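You operate a simulated robot arm through the tools that you are given. There is no shell and no other tool. Be economical: measure what you need, move in short steps, check, and stop when the job is done.

You run a simulated two-armed robot. Do the job below in one go: nothing can be reset, and whatever is moved stays where it is left.

## Task
Close the door under the water jug. Take the lid off the tin on the sideboard top and lay it down there. Take the jug from the dining table top and leave it on the drying rack top. Put the orange rolled socks from the dining table top on the plate there. Open the window cabinet drawer, put the pink cloth inside, then shut the drawer. Take the yellow bowl from the dining table top and put it in the pan. Put the empty can marked "corn" from the dining table top on the drying rack top. Pull the white drawer open. Do these in any order. Set down upright: jug, empty can.

The check looks at the end state, three seconds after you hand in, the way a careful person would. Anything else that was tipped, shoved, dropped, spilled or broken makes it a failure. Lids that push on must go on centred and level and be pressed home; caps that screw on are set level and turned clockwise until they are tight. Flat cloth is picked up by pressing the open fingertips on it (5 to 10 N) and closing them slowly along it; thin cloth reads only 2 to 8 mm in the jaws.

## Robot
Two 7-joint arms with two-finger parallel grippers on one trunk, on a base that drives. Base frame: it is fixed to the floor where the robot stands at the start and does not move with it; the origin is under the middle of the robot, x ahead of it, y to its left, z up. Units: m, degrees, N and s.
The left shoulder is at the start at [0.07, 0.177, 0.85], the right one opposite. With the tool pointing down near the work surface each hand reaches from about 0.1 to 0.72 m from the robot's upright axis, wherever it stands, measured 20 degrees to its own side. Places, roughly: bowl [1, 2, 0.75]; door under the water jug [0.6, -0.2, 0.4]; drying rack top [-2.9, 3, 0.9]; empty can [0.5, 2, 0.75]; jug (14x9x13 cm) [0.8, 1.4, 0.8]; pan (36x19x7 cm) [2.7, 3.1, 0.9]; pink cloth (13x8x4 cm) [0.9, 2.6, 0.8]; plate (17x17x3 cm) [1.1, 1.3, 0.8]; rolled socks [0.75, 1.5, 0.75]; tin [1.25, -0.5, 1]; white drawer [-0.9, 1.6, 0.7]; window cabinet drawer [2.6, 1.5, 0.7]; window cabinet drawer inside [2.6, 1.5, 0.7]. Payload 3.43 kg a hand.
The tool frame of a hand sits at the grasp point between the pads (the TCP): z along the fingers, y along the line on which they close. The tips reach 0.03 m beyond it. The gripper opens to 0.094 m. The fingers are 0.028 m wide and 0.01 m thick; the gripper's body (0.05 by 0.096 m) begins 0.055 m behind the TCP.
Orientation is that of the tool frame in the base frame, as a unit quaternion [x, y, z, w]. With the fingers straight down and closing along the base's y, the tool's x points along the base's -x, its y along +y and its z along -z.

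## Interface
- The arms move only by the tool drive_tool. It takes "left_increments", "right_increments" or both (then of equal length, played together; a hand with none holds still); each is a list of rows, each an object (a shift or turn left out is 0, a gripper value left out holds the last) with "dp": the shift along the tool's x, y, z in mm, a list of three; "turn": the turn, a rotation vector about the tool's x, y, z in degrees, a list of three. In form: [{"dp": [tx, ty, tz], "turn": [ax, ay, az]}, ...]. A call has 1 to 8 rows; each row shifts and turns the commanded pose from where the row before left it, along the tool's axes as they then stand. "left_claw" and "right_claw" are, for a hand that has rows, the opening, from 0 (shut) to 1 (fully open), set as the call begins (left out, the last holds). Each row takes 0.2 s and may step no farther than 0.05 m and 8.6 degrees from the row before; otherwise, or with a gripper value out of range, the whole call is refused. A pose out of reach is approached as far as the arm can. The call stops where the force on the tool passes 40 N (or 10 N more than at its start, if that is more) or the arm is blocked; 0.2 s more then pass. Each finger travels about 0.153 m/s and halts on what it meets, pressing with about 23 N; the grip force reading is that of the motor and also rises with nothing between the fingers. The clock runs only during rows and for 0.2 s after the last one: add rows that do not move to give the fingers time. The reply holds the time, the measured pose of the TCP, the force on the tool along the base axes, the opening and the grip force, in the units named above and with some noise, with the torque about the TCP (base axes, N m) and any sound that the robot's microphone picked up.
- Cameras (640 x 400 px; columns grow to the right, rows downward): "scene" is now at [0.1345, -0.0184, 1.1623]; the picture's right is [-0.20, -0.98, -0.00], its down [-0.62, 0.12, -0.78] and it looks along [0.76, -0.15, -0.63] (base axes); focal length 287 px, centre (320, 200). "left" rides on the left gripper at [0.076, -0.014, -0.102] in its tool frame; the picture's right is [0.18, 0.98, 0.00], its down [-0.75, 0.14, -0.64] and it looks along [-0.63, 0.12, 0.77] (tool axes); focal length 243 px, centre (320, 200). "right" rides on the right gripper at [0.076, 0.014, -0.103] in its tool frame; the picture's right is [-0.18, 0.98, 0.00], its down [-0.75, -0.14, -0.64] and it looks along [-0.63, -0.12, 0.77] (tool axes); focal length 243 px, centre (320, 200). There is no depth. A picture from a camera that has moved, and an enlarged one, comes with that camera's place and axes in the base frame and with its lens.
- snapshot(camera): a new picture of that camera. It takes no simulated time.
- slide_trunk(by): slides the trunk up (or, below 0, down) by that many m; the arms and the scene camera ride with it, the base frame stays. It gives what a move gives, with no picture.
- roll_base(legs): drives the robot by 1 to 6 legs, each [ahead, turn to the left] in m and degrees, along the robot's own axes; the way and the turn of a leg run together, so that a leg with both is an arc; at most 1.5 m and 180 degrees a leg. The arms and the cameras ride along, it lands a little off, and it stops where it bumps. It gives what a move gives.
- pan_tilt(pan, tilt): turns the head with the scene camera to pan (to the left, within 86 degrees either way) and tilt (down, from -29 to 69), counted from straight ahead of the robot. It gives what a move gives.
- inspect(camera, box): a new picture of the part [left, top, right, bottom] of that camera's present view, enlarged. It takes no simulated time.
- finish_job(): hands the job in; it is judged then, once.

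Go step by step. Nothing tells you exact positions but the pictures and the camera data: compare them with the known pose of the tool, close in by small moves and look again before you grip or let go. The budget is 217 turns and 228 pictures, counting those below and the enlarged ones. Unless the task says otherwise, let go and move clear before handing in, and close with one line.

The tools are called after "Request:" as a command line: name --argument value ..., lists and objects as JSON in quotes. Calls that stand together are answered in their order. drive_tool: Moves the arms, as the interface text tells. Its arguments: {"type":"object","properties":{"left_increments":{"type":"array"},"left_claw":{"type":"number"},"right_increments":{"type":"array"},"right_claw":{"type":"number"}},"required":[]} The other tools are called the same way: slide_trunk (by) slides the trunk up or down; roll_base (legs) drives the base; pan_tilt (pan, tilt) turns the head that bears the scene camera; snapshot (camera) takes a picture; inspect (camera, box) takes an enlarged picture of a part of a camera's view; finish_job () hands the job in.

At the start:

```text
clock: 0.0
left_ee_pos: [0.518, 0.0525, 0.8507]
left_ee_rot: [0.0, 1.0, 0.0, 0.0]
left_ft_force: [-0.3, -0.7, 0.6]
left_moment: [0.01, -0.05, 0.03]
left_grip_width: 0.0941
left_finger_force: 0.1
right_ee_pos: [0.3502, -0.2402, 0.8992]
right_ee_rot: [0.0, 1.0, 0.0, 0.0]
right_ft_force: [-0.1, 0.4, 0.1]
right_moment: [0.0, 0.0, -0.02]
right_grip_width: 0.0939
right_finger_force: 0.1
trunk travel left (down, up): [-0.43, 0.41]
robot x, y, heading: [0.0, -0.0008, -0.1]
head pan, tilt: [-11.3, 39.1]
```

scene: 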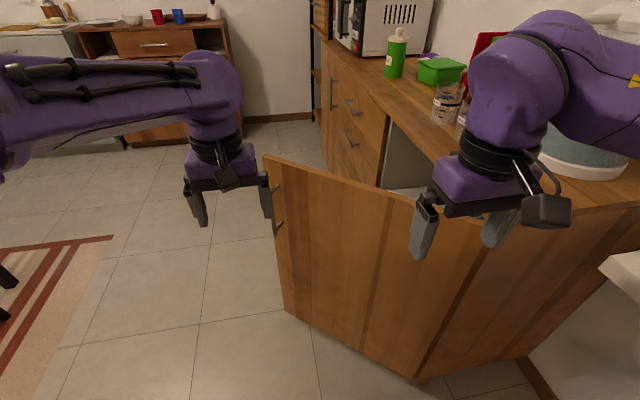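
right: 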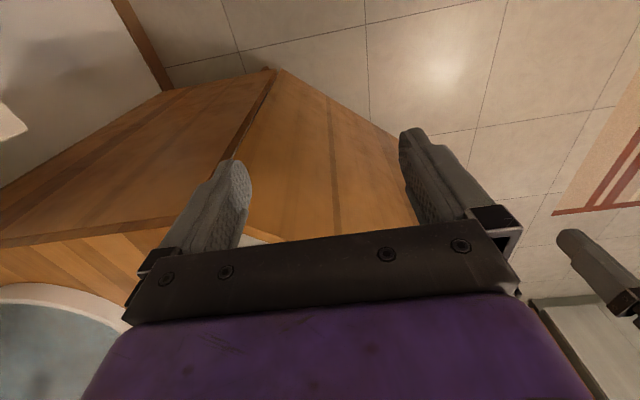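
left: 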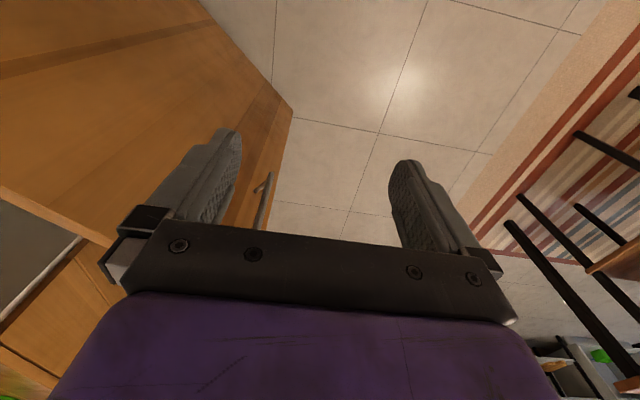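

The door stands open ahead of me with its handle side facing me, and the sideboard runs along my right. I'll look around first.

Request:
pan_tilt --pan 45 --tilt 25

Request:
snapshot --camera "scene"

Request:
pan_tilt --pan 86 --tilt 25

Request:
snapshot --camera "scene"

Request:
pan_tilt --pan -30 --tilt 35

Request:
snapshot --camera "scene"

```text
clock: 1.3
left_ee_pos: [0.5183, 0.0532, 0.8506]
left_ee_rot: [0.0, 1.0, 0.0, 0.0]
left_ft_force: [-1.3, -0.4, -0.1]
left_moment: [-0.02, 0.05, -0.01]
left_grip_width: 0.094
left_finger_force: 0.0
right_ee_pos: [0.3495, -0.2398, 0.8987]
right_ee_rot: [0.0, 1.0, 0.001, -0.001]
right_ft_force: [-0.3, 0.6, 0.1]
right_moment: [0.0, -0.01, -0.01]
right_grip_width: 0.094
right_finger_force: 0.0
trunk travel left (down, up): [-0.43, 0.41]
robot x, y, heading: [-0.0006, -0.0006, -0.1]
head pan, tilt: [45.0, 25.0]
```

```text
224 pictures are left
camera scene: at [0.1157, 0.0634, 1.1843], right [0.71, -0.71, 0.0], down [-0.3, -0.3, -0.91], along [0.64, 0.64, -0.42], focal length 287 px, centre (320, 200)
```

scene: 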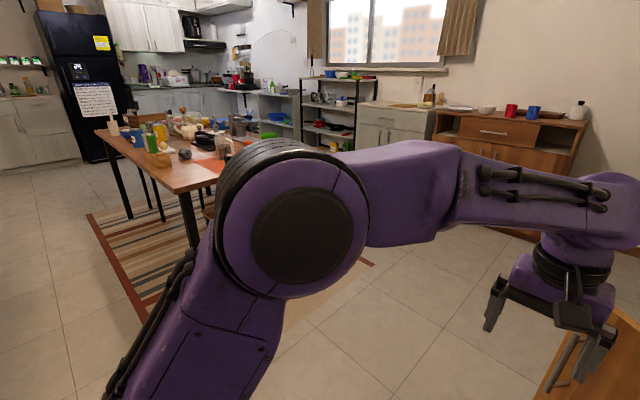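

```text
clock: 2.3
left_ee_pos: [0.5181, 0.0527, 0.8502]
left_ee_rot: [0.0, 1.0, 0.0, 0.0]
left_ft_force: [-0.5, -0.6, -0.1]
left_moment: [0.01, -0.03, 0.0]
left_grip_width: 0.0941
left_finger_force: 0.1
right_ee_pos: [0.3496, -0.2397, 0.9003]
right_ee_rot: [-0.001, 1.0, 0.0, 0.0]
right_ft_force: [0.5, -0.3, -0.6]
right_moment: [-0.01, -0.04, 0.02]
right_grip_width: 0.0938
right_finger_force: 0.0
trunk travel left (down, up): [-0.43, 0.41]
robot x, y, heading: [-0.0026, 0.002, 0.1]
head pan, tilt: [85.9, 25.0]
```

```text
223 pictures are left
camera scene: at [0.0572, 0.0902, 1.1843], right [1.0, -0.07, 0.0], down [-0.03, -0.42, -0.91], along [0.06, 0.9, -0.42], focal length 287 px, centre (320, 200)
```

scene: 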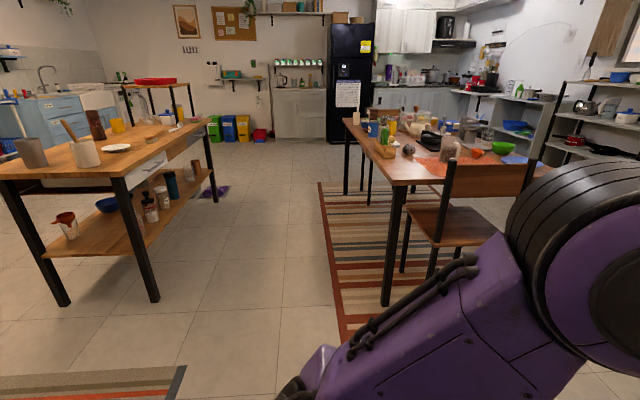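

```text
clock: 4.3
left_ee_pos: [0.5186, 0.0526, 0.8506]
left_ee_rot: [0.0, 1.0, 0.0, 0.0]
left_ft_force: [1.1, -0.2, -0.2]
left_moment: [-0.03, -0.04, -0.01]
left_grip_width: 0.094
left_finger_force: 0.1
right_ee_pos: [0.3502, -0.2395, 0.8993]
right_ee_rot: [-0.001, 1.0, 0.0, 0.0]
right_ft_force: [0.2, -0.4, 0.1]
right_moment: [0.0, -0.01, 0.0]
right_grip_width: 0.0937
right_finger_force: 0.2
trunk travel left (down, up): [-0.43, 0.41]
robot x, y, heading: [0.0007, 0.0003, -0.2]
head pan, tilt: [-30.0, 35.0]
```

```text
222 pictures are left
camera scene: at [0.1268, -0.0456, 1.1685], right [-0.5, -0.87, 0.0], down [-0.5, 0.29, -0.82], along [0.71, -0.41, -0.57], focal length 287 px, centre (320, 200)
```

scene: 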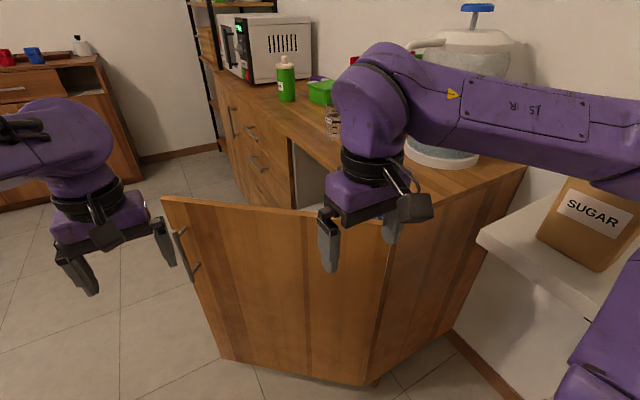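

The kitchen layout is clear: the table is to my left and behind, and the sideboard front lies along y≈-0.39. I'll pull the arms in and drive to face the sideboard, where I can push the door and then reach the tin.

Request:
drive_tool --left_increments '[{"dp": [40, 20, 0]}, {"dp": [40, 20, 0]}, {"dp": [40, 20, 0]}, {"dp": [40, 20, 0]}]' --right_increments '[{"dp": [20, 0, 0]}, {"dp": [20, 0, 0]}, {"dp": [0, 0, 0]}, {"dp": [0, 0, 0]}]' --left_claw 0

Request:
slide_trunk --by 0.1

Request:
roll_base --legs '[[0, 40], [0.8, 0], [0, -130]]'

Request:
pan_tilt --pan 0 --tilt 40

Request:
snapshot --camera "scene"

```text
clock: 5.3
left_ee_pos: [0.3519, 0.1396, 0.8506]
left_ee_rot: [-0.001, 1.0, -0.002, 0.003]
left_ft_force: [-0.3, -0.8, -0.1]
left_moment: [0.01, 0.04, 0.02]
left_grip_width: 0.0
left_finger_force: 22.8
right_ee_pos: [0.3057, -0.2336, 0.9029]
right_ee_rot: [0.001, 1.0, -0.004, 0.003]
right_ft_force: [0.0, 0.1, -0.6]
right_moment: [0.04, 0.02, 0.0]
right_grip_width: 0.094
right_finger_force: 0.0
trunk travel left (down, up): [-0.43, 0.41]
robot x, y, heading: [-0.0014, 0.0014, -0.0]
head pan, tilt: [-30.0, 35.0]
```

```text
clock: 6.6
left_ee_pos: [0.357, 0.134, 0.9483]
left_ee_rot: [-0.001, 1.0, 0.0, 0.0]
left_ft_force: [0.2, -0.2, 0.4]
left_moment: [-0.04, 0.0, -0.02]
left_grip_width: 0.0
left_finger_force: 23.1
right_ee_pos: [0.3111, -0.2398, 0.9985]
right_ee_rot: [0.001, 1.0, 0.0, 0.0]
right_ft_force: [-0.2, -0.7, 0.5]
right_moment: [-0.01, 0.0, 0.02]
right_grip_width: 0.0941
right_finger_force: 0.1
trunk travel left (down, up): [-0.53, 0.31]
robot x, y, heading: [-0.0001, 0.0021, -0.0]
head pan, tilt: [-30.0, 35.0]
```

```text
clock: 18.1
left_ee_pos: [0.7375, 0.1692, 0.9487]
left_ee_rot: [0.697, 0.717, 0.001, 0.0]
left_ft_force: [-0.3, -0.1, -0.2]
left_moment: [-0.02, 0.01, 0.0]
left_grip_width: 0.0
left_finger_force: 23.2
right_ee_pos: [0.3622, 0.2041, 0.9977]
right_ee_rot: [0.697, 0.717, 0.0, 0.0]
right_ft_force: [-0.1, 0.4, 0.1]
right_moment: [-0.05, 0.02, 0.0]
right_grip_width: 0.094
right_finger_force: 0.0
trunk travel left (down, up): [-0.53, 0.31]
robot x, y, heading: [0.5895, 0.5194, -88.4]
head pan, tilt: [-30.0, 35.0]
```

```text
clock: 19.1
left_ee_pos: [0.7383, 0.1698, 0.9494]
left_ee_rot: [0.697, 0.717, 0.0, 0.0]
left_ft_force: [-0.1, 0.0, -0.2]
left_moment: [-0.02, 0.0, 0.02]
left_grip_width: 0.0001
left_finger_force: 22.8
right_ee_pos: [0.3609, 0.2044, 0.999]
right_ee_rot: [0.698, 0.717, 0.0, 0.0]
right_ft_force: [0.6, 0.1, 0.1]
right_moment: [0.0, -0.04, -0.01]
right_grip_width: 0.0939
right_finger_force: 0.1
trunk travel left (down, up): [-0.53, 0.31]
robot x, y, heading: [0.5916, 0.521, -88.4]
head pan, tilt: [0.0, 40.0]
```

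```text
221 pictures are left
camera scene: at [0.597, 0.3849, 1.261], right [-1.0, -0.03, 0.0], down [-0.02, 0.64, -0.77], along [0.02, -0.77, -0.64], focal length 287 px, centre (320, 200)
```

scene: 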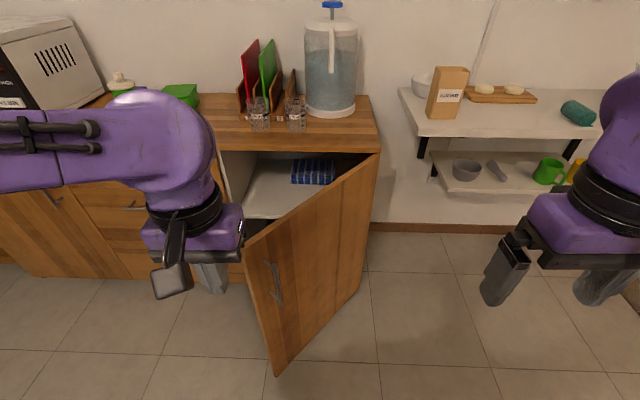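

The door runs from its hinge near (0.45,-0.39) to the free edge near (0.77,-0.02). I'll lower the closed left hand to just above the handle and push toward -y.

Request:
slide_trunk --by -0.23

Request:
drive_tool --left_increments '[{"dp": [-40, 0, 0]}, {"dp": [-40, 0, 0]}, {"dp": [-40, 0, 0]}, {"dp": [-40, 0, 0]}, {"dp": [-35, 0, 0]}, {"dp": [-30, 0, 0]}, {"dp": [-30, 0, 0]}, {"dp": [-30, 0, 0]}]'

Request:
snapshot --camera "scene"

```text
clock: 21.5
left_ee_pos: [0.738, 0.1696, 0.7188]
left_ee_rot: [0.697, 0.717, 0.0, 0.0]
left_ft_force: [0.2, -0.3, -0.5]
left_moment: [0.01, 0.02, 0.03]
left_grip_width: 0.0001
left_finger_force: 22.9
right_ee_pos: [0.3615, 0.2046, 0.7692]
right_ee_rot: [0.697, 0.717, 0.0, 0.0]
right_ft_force: [0.0, 0.7, 0.5]
right_moment: [0.03, -0.03, 0.01]
right_grip_width: 0.0939
right_finger_force: 0.0
trunk travel left (down, up): [-0.3, 0.54]
robot x, y, heading: [0.5945, 0.5188, -88.5]
head pan, tilt: [0.0, 40.0]
```

```text
clock: 23.3
left_ee_pos: [0.7474, -0.1164, 0.7182]
left_ee_rot: [0.698, 0.716, 0.0, -0.001]
left_ft_force: [-0.4, 0.3, 0.1]
left_moment: [0.04, 0.03, -0.03]
left_grip_width: 0.0
left_finger_force: 22.9
right_ee_pos: [0.3613, 0.2044, 0.7684]
right_ee_rot: [0.697, 0.717, 0.001, -0.002]
right_ft_force: [-0.5, 0.6, 0.3]
right_moment: [0.05, 0.0, 0.0]
right_grip_width: 0.0942
right_finger_force: 0.0
trunk travel left (down, up): [-0.3, 0.54]
robot x, y, heading: [0.5932, 0.5225, -88.4]
head pan, tilt: [0.0, 40.0]
```

```text
220 pictures are left
camera scene: at [0.5971, 0.3841, 1.0309], right [-1.0, -0.03, 0.0], down [-0.02, 0.64, -0.77], along [0.02, -0.77, -0.64], focal length 287 px, centre (320, 200)
```

scene: 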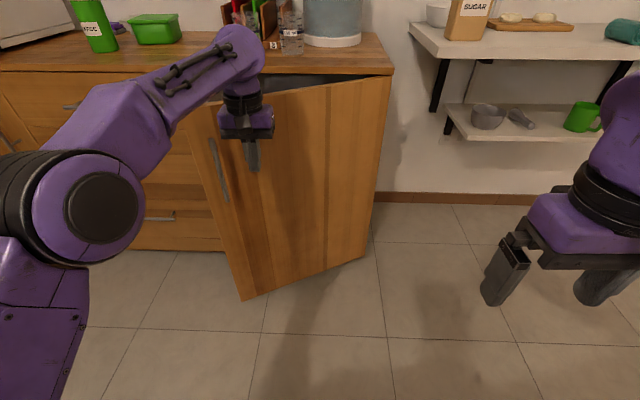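

The door swings freely and is partly closed. I'll drive a little ahead to finish the push.

Request:
roll_base --legs '[[0.2, 0]]'

Request:
drive_tool --left_increments '[{"dp": [-15, 0, 0]}, {"dp": [-15, 0, 0]}, {"dp": [-15, 0, 0]}, {"dp": [-15, 0, 0]}]'

Request:
snapshot --camera "scene"

```text
clock: 24.9
left_ee_pos: [0.749, -0.3219, 0.7186]
left_ee_rot: [0.698, 0.716, 0.0, 0.0]
left_ft_force: [-0.3, 0.3, -0.4]
left_moment: [0.01, -0.01, 0.01]
left_grip_width: 0.0002
left_finger_force: 22.5
right_ee_pos: [0.3663, -0.0002, 0.7691]
right_ee_rot: [0.7, 0.715, 0.0, 0.0]
right_ft_force: [0.6, -0.6, -0.2]
right_moment: [0.02, -0.01, 0.0]
right_grip_width: 0.094
right_finger_force: 0.1
trunk travel left (down, up): [-0.3, 0.54]
robot x, y, heading: [0.598, 0.3155, -88.9]
head pan, tilt: [0.0, 40.0]
```

```text
clock: 25.9
left_ee_pos: [0.7542, -0.3375, 0.7183]
left_ee_rot: [0.699, 0.715, -0.001, 0.001]
left_ft_force: [0.2, 0.1, 0.0]
left_moment: [-0.01, -0.04, -0.01]
left_grip_width: 0.0001
left_finger_force: 23.0
left hand out of reach, approached as far as the arm can: row 2, 3, 4
right_ee_pos: [0.3664, 0.0015, 0.7692]
right_ee_rot: [0.699, 0.715, 0.0, 0.0]
right_ft_force: [0.2, -0.4, 0.0]
right_moment: [-0.03, 0.0, 0.01]
right_grip_width: 0.0939
right_finger_force: 0.1
trunk travel left (down, up): [-0.3, 0.54]
robot x, y, heading: [0.5969, 0.3151, -88.7]
head pan, tilt: [0.0, 40.0]
```

```text
219 pictures are left
camera scene: at [0.6016, 0.1799, 1.031], right [-1.0, -0.02, 0.0], down [-0.01, 0.64, -0.77], along [0.02, -0.77, -0.64], focal length 287 px, centre (320, 200)
```

scene: 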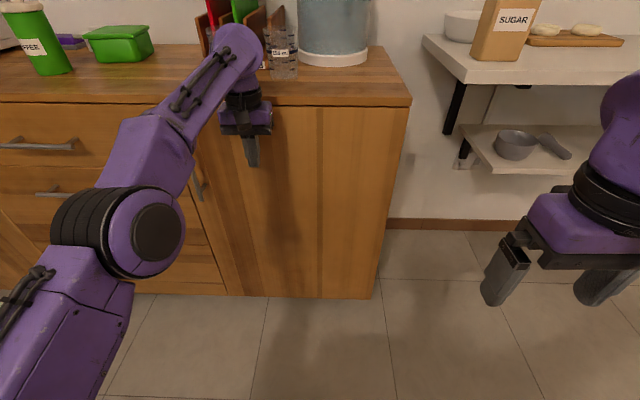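

Almost shut; a little more forward.

Request:
roll_base --legs '[[0.07, 0]]'

Request:
snapshot --camera "scene"

```text
clock: 26.7
left_ee_pos: [0.7558, -0.346, 0.721]
left_ee_rot: [0.705, 0.709, 0.004, 0.002]
left_ft_force: [3.5, 29.2, 4.1]
left_moment: [-2.77, 0.22, -0.33]
left_grip_width: 0.0
left_finger_force: 23.1
right_ee_pos: [0.3665, -0.009, 0.7716]
right_ee_rot: [0.699, 0.715, -0.003, 0.003]
right_ft_force: [0.0, 1.0, -0.2]
right_moment: [0.01, 0.01, 0.01]
right_grip_width: 0.0938
right_finger_force: 0.1
trunk travel left (down, up): [-0.3, 0.54]
robot x, y, heading: [0.6006, 0.303, -88.4]
head pan, tilt: [0.0, 40.0]
stopped in leg 1: the force on the tool passed its limit (the readings are from after the stop); the commanded pose is now the measured one
```

```text
218 pictures are left
camera scene: at [0.6031, 0.1727, 1.0319], right [-1.0, -0.03, 0.0], down [-0.02, 0.64, -0.77], along [0.02, -0.77, -0.64], focal length 287 px, centre (320, 200)
```

scene: 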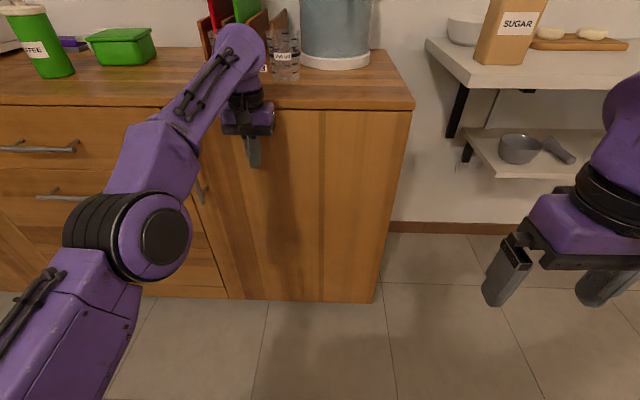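

The door is hard against its frame (29 N). I'll withdraw, raise the trunk and move along to the tin.

Request:
drive_tool --left_increments '[{"dp": [40, 0, 0]}, {"dp": [40, 0, 0]}, {"dp": [40, 0, 0]}, {"dp": [40, 0, 0]}, {"dp": [40, 0, 0]}, {"dp": [40, 0, 0]}]' --left_claw 1

Request:
snapshot --camera "scene"

Request:
roll_base --legs '[[-0.15, 0], [0, 89], [0.55, 0], [0, -90]]'

Request:
slide_trunk --by 0.4

Request:
snapshot --camera "scene"

```text
clock: 28.1
left_ee_pos: [0.7564, -0.109, 0.7154]
left_ee_rot: [0.705, 0.71, 0.007, -0.001]
left_ft_force: [-1.6, -0.2, -0.4]
left_moment: [0.03, -0.01, 0.0]
left_grip_width: 0.0942
left_finger_force: 0.0
right_ee_pos: [0.3672, -0.0144, 0.7697]
right_ee_rot: [0.699, 0.716, 0.0, 0.0]
right_ft_force: [-0.7, 0.0, 0.2]
right_moment: [0.05, 0.01, 0.0]
right_grip_width: 0.0939
right_finger_force: 0.0
trunk travel left (down, up): [-0.3, 0.54]
robot x, y, heading: [0.5994, 0.3001, -88.2]
head pan, tilt: [0.0, 40.0]
```

```text
217 pictures are left
camera scene: at [0.6034, 0.1667, 1.0311], right [-1.0, -0.03, 0.0], down [-0.02, 0.64, -0.77], along [0.02, -0.77, -0.64], focal length 287 px, centre (320, 200)
```

scene: 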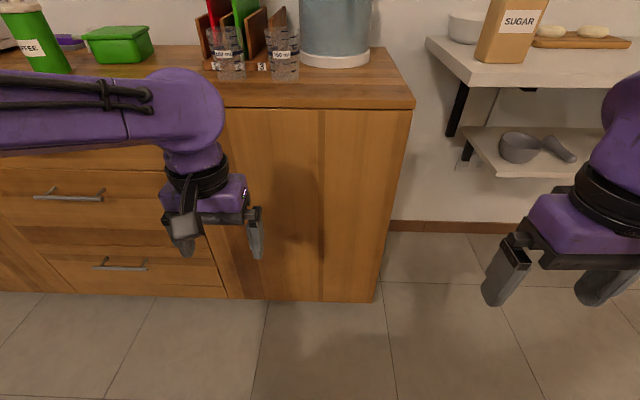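

```text
clock: 39.8
left_ee_pos: [1.2942, 0.0403, 0.7168]
left_ee_rot: [0.709, 0.705, 0.007, -0.001]
left_ft_force: [0.5, 0.9, -0.4]
left_moment: [0.04, 0.01, 0.01]
left_grip_width: 0.0939
left_finger_force: 0.0
right_ee_pos: [0.9074, 0.1421, 0.7685]
right_ee_rot: [0.703, 0.711, 0.001, -0.001]
right_ft_force: [0.0, -0.2, 0.7]
right_moment: [0.05, -0.03, 0.02]
right_grip_width: 0.0942
right_finger_force: 0.0
trunk travel left (down, up): [-0.3, 0.54]
robot x, y, heading: [1.1462, 0.4524, -89.3]
head pan, tilt: [0.0, 40.0]
```

```text
clock: 43.6
left_ee_pos: [1.2934, 0.0401, 1.1179]
left_ee_rot: [0.709, 0.705, 0.007, -0.001]
left_ft_force: [0.4, -0.2, -0.8]
left_moment: [-0.03, 0.0, 0.0]
left_grip_width: 0.0938
left_finger_force: 0.1
right_ee_pos: [0.9067, 0.1412, 1.1685]
right_ee_rot: [0.704, 0.711, 0.0, -0.001]
right_ft_force: [0.1, 0.4, 0.2]
right_moment: [0.01, 0.03, 0.01]
right_grip_width: 0.0939
right_finger_force: 0.0
trunk travel left (down, up): [-0.7, 0.14]
robot x, y, heading: [1.1431, 0.4574, -89.2]
head pan, tilt: [0.0, 40.0]
```

```text
216 pictures are left
camera scene: at [1.1459, 0.3186, 1.431], right [-1.0, -0.01, 0.0], down [-0.01, 0.64, -0.77], along [0.01, -0.77, -0.64], focal length 287 px, centre (320, 200)
```

scene: 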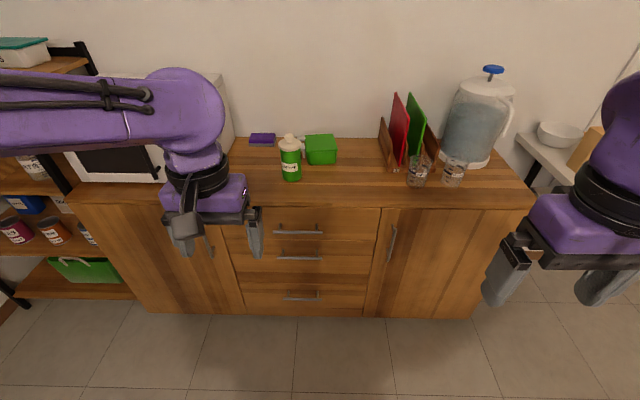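

The door sits flush. The tin is the green COFFEE canister with the cream knobbed lid near (1.255,-0.49); I'll look closer.

Request:
inspect --camera "scene" --box '[230, 120, 350, 195]'

```text
5.33 times, centred on (290, 158) of scene
camera zoom: at [1.1459, 0.3186, 1.431], right [-1.0, -0.01, 0.0], down [-0.01, 0.64, -0.77], along [0.01, -0.77, -0.64], focal length 1533 px, centre (480, 427)
```

zoom: 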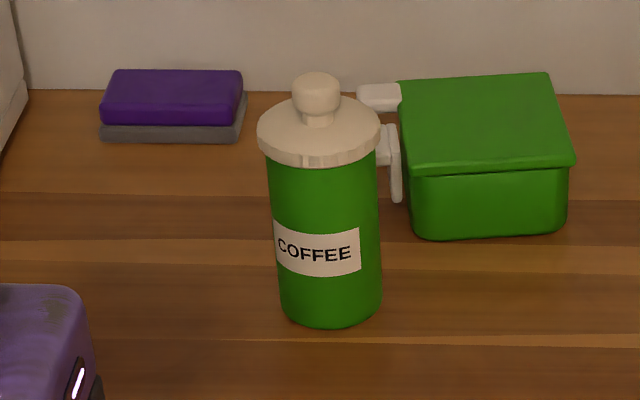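

The lid has a round knob about 3 cm wide at z≈1.0. I'll drive forward and bring the left hand over it.

Request:
roll_base --legs '[[0.28, 0]]'

Request:
drive_tool --left_increments '[{"dp": [-35, -7, 0]}, {"dp": [-35, -7, 0]}, {"dp": [-35, -7, 0]}, {"dp": [-35, -7, 0]}, {"dp": [-35, -5, 0]}]'

Request:
snapshot --camera "left"

Request:
snapshot --camera "scene"

```text
clock: 45.6
left_ee_pos: [1.2989, -0.2353, 1.1165]
left_ee_rot: [0.709, 0.705, 0.007, -0.001]
left_ft_force: [-0.5, -0.2, -0.3]
left_moment: [0.01, 0.0, 0.0]
left_grip_width: 0.094
left_finger_force: 0.1
right_ee_pos: [0.9121, -0.1357, 1.1692]
right_ee_rot: [0.702, 0.712, 0.0, 0.0]
right_ft_force: [0.5, -0.5, -0.2]
right_moment: [-0.03, -0.01, -0.02]
right_grip_width: 0.094
right_finger_force: 0.0
trunk travel left (down, up): [-0.7, 0.14]
robot x, y, heading: [1.1477, 0.1781, -89.1]
head pan, tilt: [0.0, 40.0]
```

```text
clock: 46.8
left_ee_pos: [1.2651, -0.4121, 1.1154]
left_ee_rot: [0.709, 0.705, 0.008, -0.002]
left_ft_force: [0.8, -0.5, 0.1]
left_moment: [0.0, 0.02, 0.03]
left_grip_width: 0.0938
left_finger_force: 0.0
right_ee_pos: [0.9123, -0.1376, 1.1688]
right_ee_rot: [0.703, 0.711, 0.001, -0.001]
right_ft_force: [-0.2, -0.9, 0.6]
right_moment: [0.02, 0.0, 0.01]
right_grip_width: 0.094
right_finger_force: 0.1
trunk travel left (down, up): [-0.7, 0.14]
robot x, y, heading: [1.1515, 0.1788, -89.1]
head pan, tilt: [0.0, 40.0]
```

```text
214 pictures are left
camera left: at [1.2504, -0.3374, 1.2179], right [0.98, 0.18, 0.01], down [0.13, -0.76, 0.63], along [0.12, -0.62, -0.77], focal length 243 px, centre (320, 200)
```

left: 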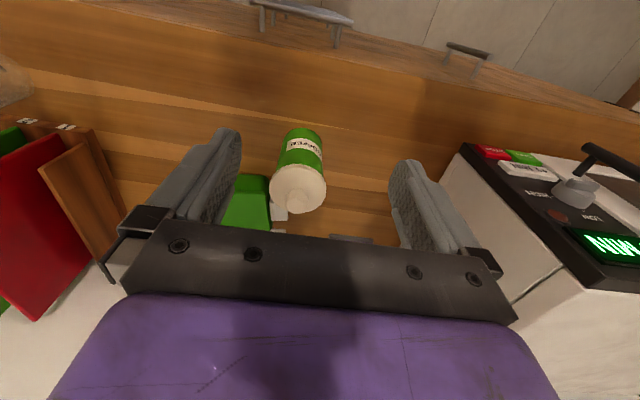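

```text
213 pictures are left
camera scene: at [1.1502, 0.0398, 1.4307], right [-1.0, -0.02, 0.0], down [-0.01, 0.64, -0.76], along [0.01, -0.76, -0.64], focal length 287 px, centre (320, 200)
```

scene: 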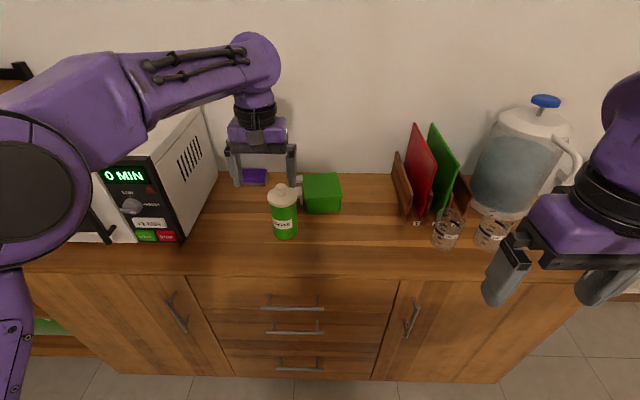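

Both cameras put the knob at about (1.255,-0.508). I'll move over it and descend with partly open fingers.

Request:
drive_tool --left_increments '[{"dp": [-32, -3, 0]}, {"dp": [-32, -4, 0]}, {"dp": [-32, -3, 0]}, {"dp": [0, 0, 20]}, {"dp": [0, 0, 25]}, {"dp": [0, 0, 20]}, {"dp": [0, 0, 0]}]' --left_claw 0.65

Request:
snapshot --camera "left"

Request:
inspect --camera "scene" --box '[210, 140, 370, 240]'

```text
clock: 48.4
left_ee_pos: [1.2592, -0.4638, 1.0473]
left_ee_rot: [0.709, 0.705, 0.007, -0.001]
left_ft_force: [-0.1, -0.4, 0.6]
left_moment: [0.01, 0.01, -0.02]
left_grip_width: 0.061
left_finger_force: 0.1
left hand out of reach, approached as far as the arm can: row 2, 3
right_ee_pos: [0.913, -0.1344, 1.169]
right_ee_rot: [0.702, 0.712, 0.001, -0.002]
right_ft_force: [-0.1, -0.6, 0.9]
right_moment: [0.01, -0.03, -0.01]
right_grip_width: 0.0936
right_finger_force: 0.0
trunk travel left (down, up): [-0.7, 0.14]
robot x, y, heading: [1.1469, 0.1765, -89.1]
head pan, tilt: [0.0, 40.0]
```

```text
212 pictures are left
camera left: at [1.2453, -0.3882, 1.1505], right [0.98, 0.18, 0.01], down [0.13, -0.76, 0.63], along [0.12, -0.62, -0.77], focal length 243 px, centre (320, 200)
```

left: 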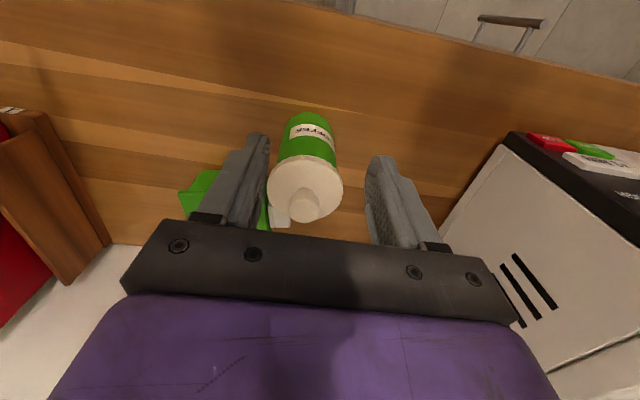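

```text
4.00 times, centred on (290, 190) of scene
camera zoom: at [1.1504, 0.0418, 1.4309], right [-1.0, -0.02, 0.0], down [-0.01, 0.64, -0.77], along [0.01, -0.77, -0.64], focal length 1150 px, centre (440, 240)
```

zoom: 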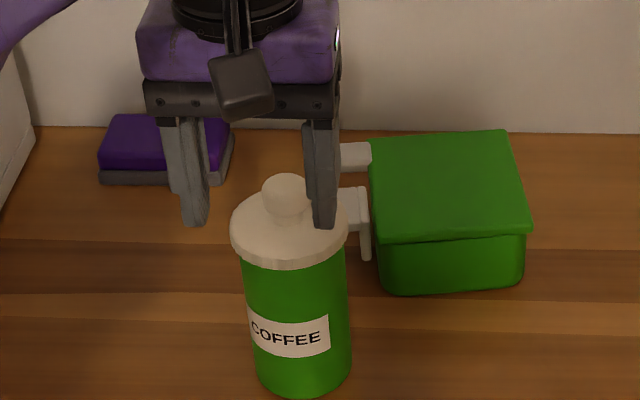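

The arm is at its reach limit about 5 cm short. I'll lift slightly and roll forward 5 cm.

Request:
drive_tool --left_increments '[{"dp": [0, 0, -30]}]'

Request:
roll_base --legs '[[0.06, 0]]'

Request:
snapshot --camera "left"

```text
clock: 48.8
left_ee_pos: [1.2582, -0.464, 1.0786]
left_ee_rot: [0.71, 0.705, 0.007, -0.001]
left_ft_force: [-0.4, 0.7, -0.5]
left_moment: [-0.01, 0.02, 0.03]
left_grip_width: 0.0612
left_finger_force: 0.0
right_ee_pos: [0.9128, -0.1345, 1.168]
right_ee_rot: [0.702, 0.712, 0.0, 0.0]
right_ft_force: [0.5, 0.0, 0.1]
right_moment: [0.01, 0.0, 0.01]
right_grip_width: 0.0939
right_finger_force: 0.1
trunk travel left (down, up): [-0.7, 0.14]
robot x, y, heading: [1.1488, 0.1776, -89.1]
head pan, tilt: [0.0, 40.0]
```

```text
clock: 49.8
left_ee_pos: [1.2587, -0.5168, 1.0818]
left_ee_rot: [0.709, 0.705, 0.005, 0.002]
left_ft_force: [0.8, 1.3, 0.3]
left_moment: [-0.08, -0.01, -0.01]
left_grip_width: 0.0612
left_finger_force: 0.1
right_ee_pos: [0.9122, -0.1882, 1.1716]
right_ee_rot: [0.703, 0.711, -0.002, 0.003]
right_ft_force: [-0.1, 0.9, -0.1]
right_moment: [-0.06, -0.02, -0.04]
right_grip_width: 0.0938
right_finger_force: 0.1
trunk travel left (down, up): [-0.7, 0.14]
robot x, y, heading: [1.1495, 0.1205, -89.3]
head pan, tilt: [0.0, 40.0]
```

```text
210 pictures are left
camera left: at [1.2447, -0.4411, 1.1848], right [0.98, 0.18, 0.01], down [0.13, -0.76, 0.64], along [0.12, -0.63, -0.77], focal length 243 px, centre (320, 200)
```

left: 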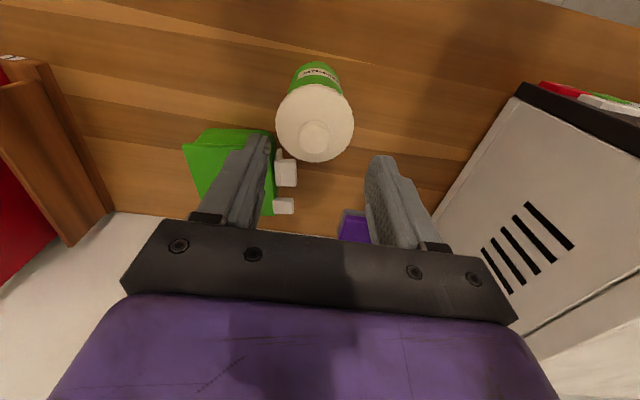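

The knob is between the fingers; I'll descend and close on it.

Request:
drive_tool --left_increments '[{"dp": [-3, -1, 20]}, {"dp": [0, 0, 20]}, {"dp": [0, 0, 15]}, {"dp": [0, 0, 10]}, {"dp": [0, 0, 0]}]'

Request:
snapshot --camera "left"

Request:
inspect --camera "scene" --box '[210, 160, 370, 260]'

```text
clock: 51.0
left_ee_pos: [1.2574, -0.5243, 1.0135]
left_ee_rot: [0.709, 0.705, 0.007, -0.001]
left_ft_force: [-0.8, -0.9, 0.6]
left_moment: [0.0, 0.0, 0.02]
left_grip_width: 0.0613
left_finger_force: 0.2
right_ee_pos: [0.9122, -0.1939, 1.1692]
right_ee_rot: [0.703, 0.712, -0.001, 0.0]
right_ft_force: [-0.6, 0.6, -0.2]
right_moment: [0.0, 0.0, 0.03]
right_grip_width: 0.0941
right_finger_force: 0.0
trunk travel left (down, up): [-0.7, 0.14]
robot x, y, heading: [1.1496, 0.1202, -89.2]
head pan, tilt: [0.0, 40.0]
```

```text
209 pictures are left
camera left: at [1.2438, -0.449, 1.1168], right [0.98, 0.18, 0.01], down [0.13, -0.76, 0.63], along [0.12, -0.62, -0.77], focal length 243 px, centre (320, 200)
```

left: 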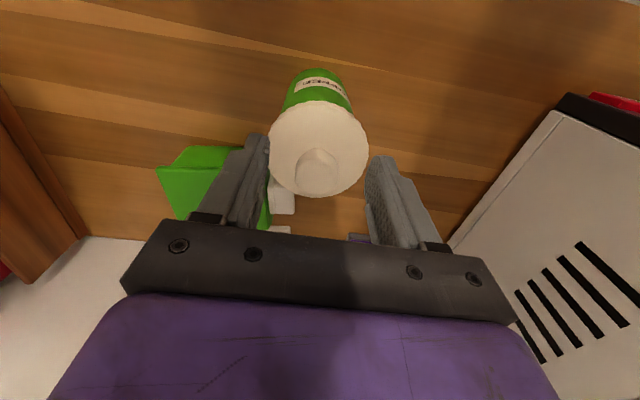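

```text
4.00 times, centred on (290, 210) of scene
camera zoom: at [1.1512, -0.0172, 1.431], right [-1.0, -0.02, 0.0], down [-0.01, 0.64, -0.77], along [0.01, -0.77, -0.64], focal length 1150 px, centre (440, 160)
```

zoom: 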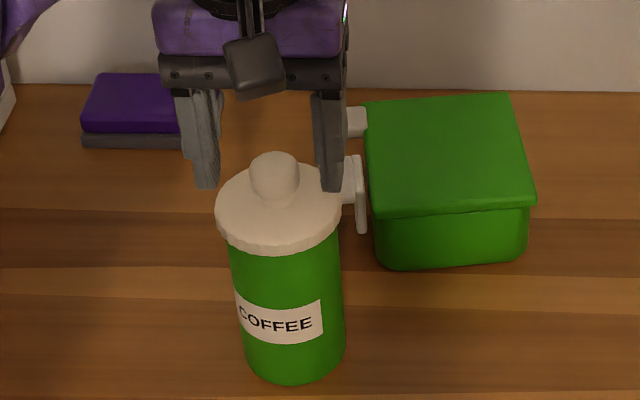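

The knob lies between the finger tips, about 4 mm nearer than the tool centre. I'll correct that, close, and lift gently.

Request:
drive_tool --left_increments '[{"dp": [4, 0, 0]}, {"dp": [0, 0, 0]}, {"dp": [0, 0, 0]}]' --left_claw 0

Request:
drive_tool --left_increments '[{"dp": [0, 0, -10]}, {"dp": [0, 0, -15]}, {"dp": [0, 0, -20]}, {"dp": [0, 0, -20]}]'

Request:
snapshot --camera "scene"

```text
clock: 51.8
left_ee_pos: [1.2579, -0.521, 1.0137]
left_ee_rot: [0.709, 0.705, 0.007, 0.0]
left_ft_force: [-0.1, -1.0, -3.4]
left_moment: [0.05, 0.03, 0.04]
left_grip_width: 0.0271
left_finger_force: 22.8
right_ee_pos: [0.9138, -0.1942, 1.1694]
right_ee_rot: [0.703, 0.711, -0.001, 0.0]
right_ft_force: [1.3, 0.0, -0.6]
right_moment: [0.03, 0.0, 0.0]
right_grip_width: 0.0943
right_finger_force: 0.1
trunk travel left (down, up): [-0.7, 0.14]
robot x, y, heading: [1.1495, 0.1228, -89.1]
head pan, tilt: [0.0, 40.0]
```

```text
clock: 52.8
left_ee_pos: [1.2582, -0.5217, 1.0783]
left_ee_rot: [0.709, 0.705, 0.007, -0.002]
left_ft_force: [0.2, 0.2, -3.8]
left_moment: [0.03, 0.05, 0.04]
left_grip_width: 0.0272
left_finger_force: 23.1
right_ee_pos: [0.9126, -0.1943, 1.1682]
right_ee_rot: [0.703, 0.711, 0.001, 0.0]
right_ft_force: [0.3, -0.2, -0.5]
right_moment: [0.01, -0.01, -0.01]
right_grip_width: 0.0941
right_finger_force: 0.0
trunk travel left (down, up): [-0.7, 0.14]
robot x, y, heading: [1.1502, 0.1192, -89.2]
head pan, tilt: [0.0, 40.0]
```

```text
207 pictures are left
camera scene: at [1.1513, -0.0173, 1.4309], right [-1.0, -0.02, 0.0], down [-0.01, 0.64, -0.77], along [0.01, -0.77, -0.64], focal length 287 px, centre (320, 200)
```

scene: 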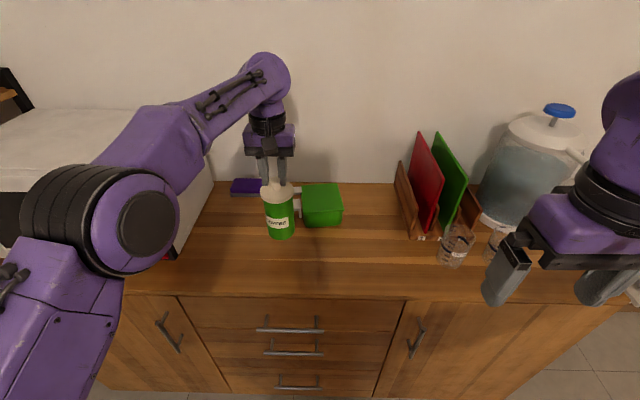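

I'll check whether just the lid came up or the whole tin.

Request:
inspect --camera "scene" --box '[210, 160, 370, 260]'

Request:
snapshot --camera "left"

```text
4.00 times, centred on (290, 210) of scene
camera zoom: at [1.1513, -0.0173, 1.4309], right [-1.0, -0.02, 0.0], down [-0.01, 0.64, -0.77], along [0.01, -0.77, -0.64], focal length 1150 px, centre (440, 160)
```

zoom: 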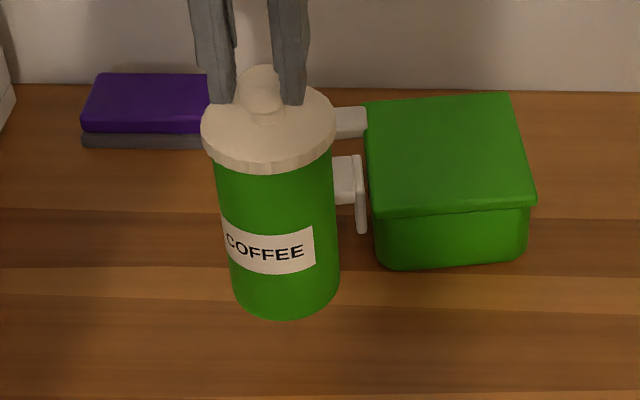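

```text
205 pictures are left
camera left: at [1.2439, -0.4468, 1.1816], right [0.98, 0.18, 0.01], down [0.13, -0.76, 0.63], along [0.12, -0.62, -0.77], focal length 243 px, centre (320, 200)
```

left: 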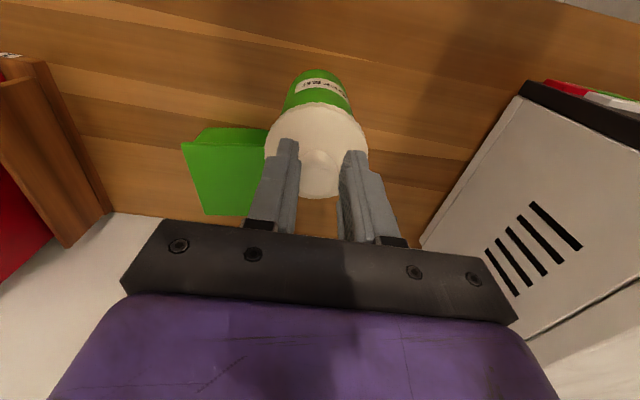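

The whole tin came up, so the lid is tight and the body needs holding. I'll set the tin down a little nearer to me, clear of the green box, and bring in the right hand.

Request:
drive_tool --left_increments '[{"dp": [25, 0, 0]}, {"dp": [25, 0, 0]}, {"dp": [0, 0, 20]}, {"dp": [0, 0, 20]}, {"dp": [0, 0, 15]}, {"dp": [0, 0, 6]}, {"dp": [0, 0, 2]}]'

Request:
drive_tool --right_increments '[{"dp": [0, 30, 30], "turn": [0, 0, 0]}, {"dp": [0, 30, 30]}, {"dp": [0, 0, 30]}, {"dp": [0, 0, 0]}]' --right_claw 1

Request:
snapshot --camera "scene"

```text
clock: 54.4
left_ee_pos: [1.2592, -0.4719, 1.0157]
left_ee_rot: [0.71, 0.704, 0.007, -0.002]
left_ft_force: [0.3, 0.4, -2.5]
left_moment: [0.03, 0.02, -0.02]
left_grip_width: 0.0275
left_finger_force: 23.1
right_ee_pos: [0.9115, -0.194, 1.17]
right_ee_rot: [0.703, 0.711, -0.001, 0.0]
right_ft_force: [0.2, -0.4, -0.1]
right_moment: [-0.03, -0.01, 0.0]
right_grip_width: 0.094
right_finger_force: 0.0
trunk travel left (down, up): [-0.7, 0.14]
robot x, y, heading: [1.1504, 0.1155, -89.2]
head pan, tilt: [0.0, 40.0]
```

```text
clock: 55.4
left_ee_pos: [1.2594, -0.4704, 1.0153]
left_ee_rot: [0.709, 0.705, 0.008, -0.001]
left_ft_force: [0.6, -0.8, -1.9]
left_moment: [0.04, 0.01, 0.01]
left_grip_width: 0.0276
left_finger_force: 23.1
right_ee_pos: [0.9725, -0.1937, 1.0809]
right_ee_rot: [0.703, 0.711, 0.0, 0.0]
right_ft_force: [1.2, -0.1, -0.1]
right_moment: [0.03, 0.02, 0.0]
right_grip_width: 0.094
right_finger_force: 0.0
trunk travel left (down, up): [-0.7, 0.14]
robot x, y, heading: [1.1499, 0.1198, -89.1]
head pan, tilt: [0.0, 40.0]
```

```text
204 pictures are left
camera scene: at [1.1519, -0.0173, 1.431], right [-1.0, -0.02, 0.0], down [-0.01, 0.64, -0.77], along [0.01, -0.77, -0.64], focal length 287 px, centre (320, 200)
```

scene: 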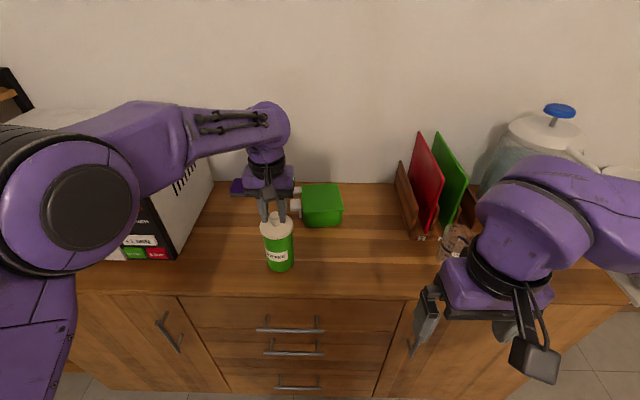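

I'll turn the right hand toward horizontal at a safe spot to grip the tin's body from the front.

Request:
drive_tool --right_increments '[{"turn": [0, 0, -8]}, {"turn": [0, 0, -8]}, {"turn": [0, -8.3, 0]}, {"turn": [0, -8.3, 0]}, {"turn": [0, -8.3, 0]}, {"turn": [0, -8.3, 0]}, {"turn": [0, -8.3, 0]}, {"turn": [0, -8.3, 0]}]'

Request:
drive_tool --right_increments '[{"turn": [0, -8.3, 0]}, {"turn": [0, -8.3, 0]}, {"turn": [0, 0, 0]}]'

Request:
snapshot --camera "scene"

Request:
snapshot --camera "right"

```text
clock: 57.2
left_ee_pos: [1.2592, -0.4719, 1.0162]
left_ee_rot: [0.709, 0.705, 0.007, -0.001]
left_ft_force: [1.3, 0.3, -2.5]
left_moment: [0.05, 0.03, -0.04]
left_grip_width: 0.027
left_finger_force: 22.5
right_ee_pos: [0.9988, -0.2862, 1.1544]
right_ee_rot: [0.541, 0.728, -0.252, 0.338]
right_ft_force: [-1.1, -0.8, -0.8]
right_moment: [-0.02, 0.02, -0.02]
right_grip_width: 0.0941
right_finger_force: 0.0
right hand out of reach, approached as far as the arm can: row 4, 5, 6, 7, 8
trunk travel left (down, up): [-0.7, 0.14]
robot x, y, heading: [1.1477, 0.1194, -89.0]
head pan, tilt: [0.0, 40.0]
```

```text
clock: 58.0
left_ee_pos: [1.258, -0.4709, 1.0155]
left_ee_rot: [0.709, 0.705, 0.008, -0.001]
left_ft_force: [0.3, -0.7, -2.4]
left_moment: [0.03, -0.01, 0.0]
left_grip_width: 0.0276
left_finger_force: 23.0
right_ee_pos: [1.0103, -0.325, 1.1841]
right_ee_rot: [0.5, 0.671, -0.326, 0.439]
right_ft_force: [-0.5, 0.2, 1.3]
right_moment: [-0.01, 0.01, 0.0]
right_grip_width: 0.094
right_finger_force: 0.1
right hand out of reach, approached as far as the arm can: row 1, 2
trunk travel left (down, up): [-0.7, 0.14]
robot x, y, heading: [1.1483, 0.1191, -89.3]
head pan, tilt: [0.0, 40.0]
```

```text
203 pictures are left
camera scene: at [1.1513, -0.017, 1.431], right [-1.0, -0.02, 0.0], down [-0.01, 0.64, -0.77], along [0.01, -0.77, -0.64], focal length 287 px, centre (320, 200)
```

scene: 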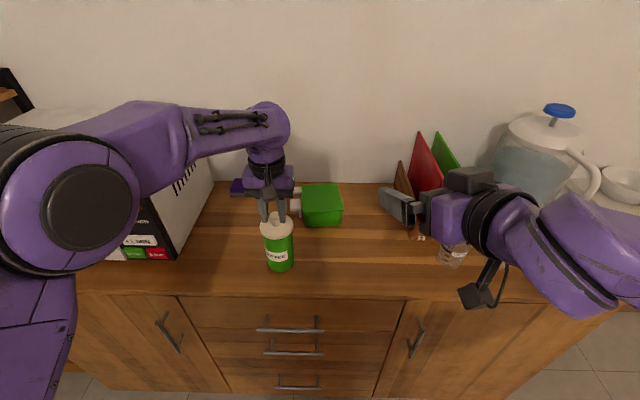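

```text
202 pictures are left
camera right: at [0.9876, -0.2014, 1.1551], right [0.96, 0.21, 0.17], down [-0.22, 0.23, 0.95], along [0.16, -0.95, 0.27], focal length 243 px, centre (320, 200)
```

right: 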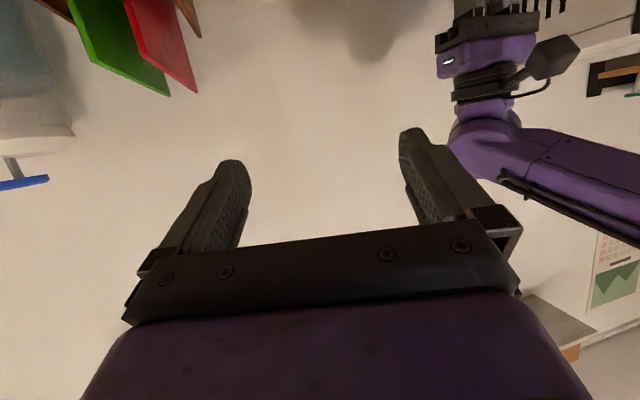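

The right hand now points forward and 24° down. I'll bring it to a spot just in front of the tin.

Request:
drive_tool --right_increments '[{"dp": [22.5, 24.4, 22.1]}, {"dp": [22.5, 24.4, 22.1]}, {"dp": [22.5, 24.4, 22.1]}, {"dp": [22.5, 24.4, 22.1]}, {"dp": [22.5, 24.4, 22.1]}, {"dp": [22.5, 24.4, 22.1]}, {"dp": [22.5, 24.4, 22.1]}, {"dp": [22.5, 24.4, 22.1]}]' --right_claw 1

Request:
snapshot --camera "scene"

Request:
snapshot --camera "right"

```text
clock: 59.8
left_ee_pos: [1.2598, -0.4722, 1.0158]
left_ee_rot: [0.709, 0.705, 0.007, -0.002]
left_ft_force: [0.1, 0.1, -2.3]
left_moment: [0.05, 0.02, -0.05]
left_grip_width: 0.0274
left_finger_force: 23.4
right_ee_pos: [1.2257, -0.3578, 0.9483]
right_ee_rot: [0.499, 0.672, -0.326, 0.439]
right_ft_force: [0.7, 0.1, -0.9]
right_moment: [-0.02, 0.01, -0.04]
right_grip_width: 0.0936
right_finger_force: 0.1
right hand out of reach, approached as far as the arm can: row 1
trunk travel left (down, up): [-0.7, 0.14]
robot x, y, heading: [1.1494, 0.1203, -89.2]
head pan, tilt: [0.0, 40.0]
```

```text
201 pictures are left
camera scene: at [1.1534, -0.0181, 1.4309], right [-1.0, -0.02, 0.0], down [-0.01, 0.64, -0.77], along [0.01, -0.77, -0.64], focal length 287 px, centre (320, 200)
```

scene: 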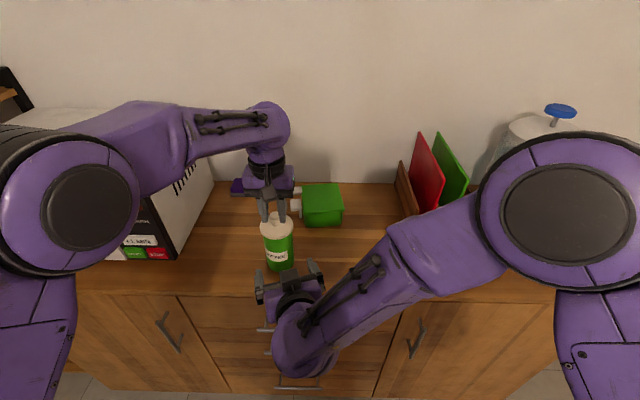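

```text
200 pictures are left
camera right: at [1.2022, -0.2343, 0.9196], right [0.96, 0.21, 0.17], down [-0.22, 0.23, 0.95], along [0.16, -0.95, 0.27], focal length 243 px, centre (320, 200)
```

right: 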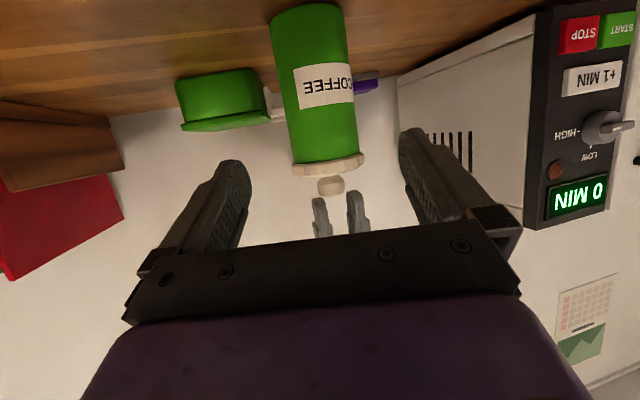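

Looking closer at how the left fingers sit on the knob.

Request:
inspect --camera "right" --box '[260, 130, 420, 230]'

Request:
inspect --camera "scene" --box '[220, 170, 348, 250]'

```text
4.00 times, centred on (340, 180) of right
camera zoom: at [1.2022, -0.2343, 0.9196], right [0.96, 0.21, 0.17], down [-0.22, 0.23, 0.95], along [0.16, -0.95, 0.27], focal length 970 px, centre (240, 280)
```

zoom: 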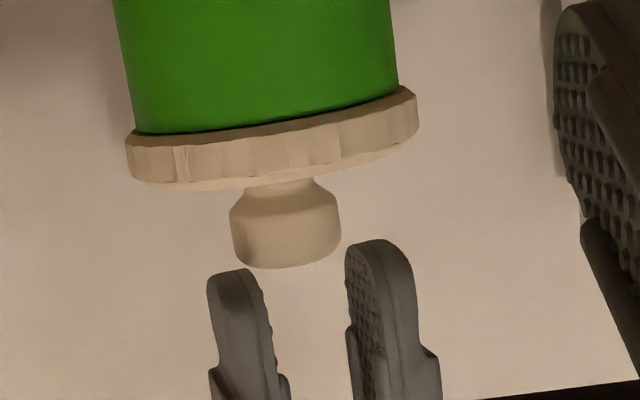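

```text
5.00 times, centred on (284, 210) of scene
camera zoom: at [1.1534, -0.0181, 1.4309], right [-1.0, -0.02, 0.0], down [-0.01, 0.64, -0.77], along [0.01, -0.77, -0.64], focal length 1437 px, centre (500, 150)
```

zoom: 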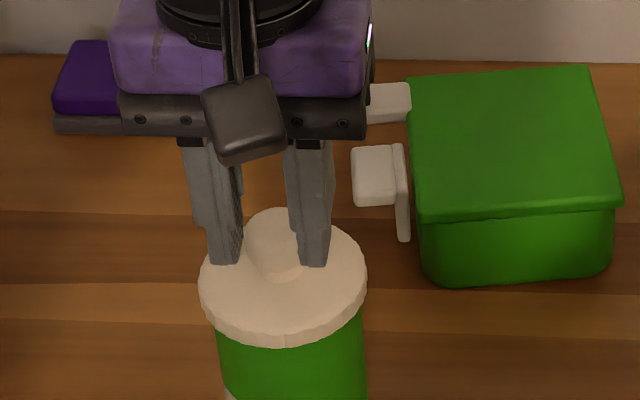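

Views disagree a little on heights; I'll look from the left hand's own camera.

Request:
inspect --camera "left" --box '[240, 70, 400, 170]'

Request:
snapshot --camera "left"

```text
4.00 times, centred on (320, 120) of left
camera zoom: at [1.246, -0.3971, 1.1182], right [0.98, 0.18, 0.01], down [0.13, -0.76, 0.63], along [0.12, -0.62, -0.77], focal length 970 px, centre (320, 520)
```

zoom: 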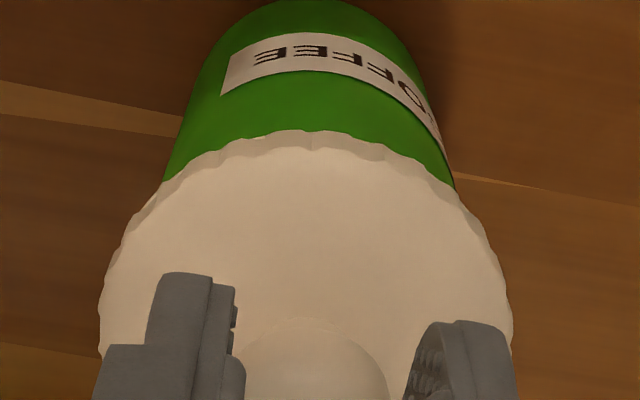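

```text
196 pictures are left
camera left: at [1.246, -0.3971, 1.1182], right [0.98, 0.18, 0.01], down [0.13, -0.76, 0.63], along [0.12, -0.62, -0.77], focal length 243 px, centre (320, 200)
```

left: 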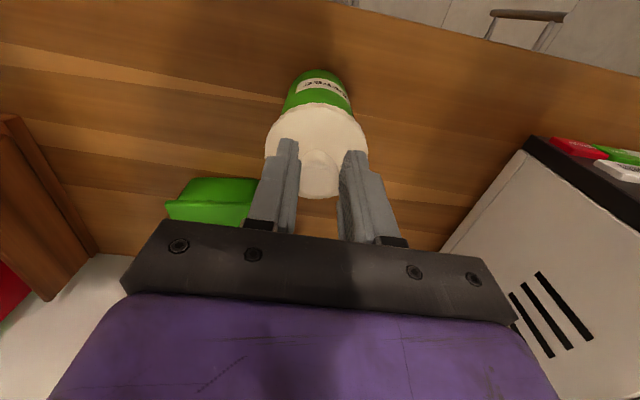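

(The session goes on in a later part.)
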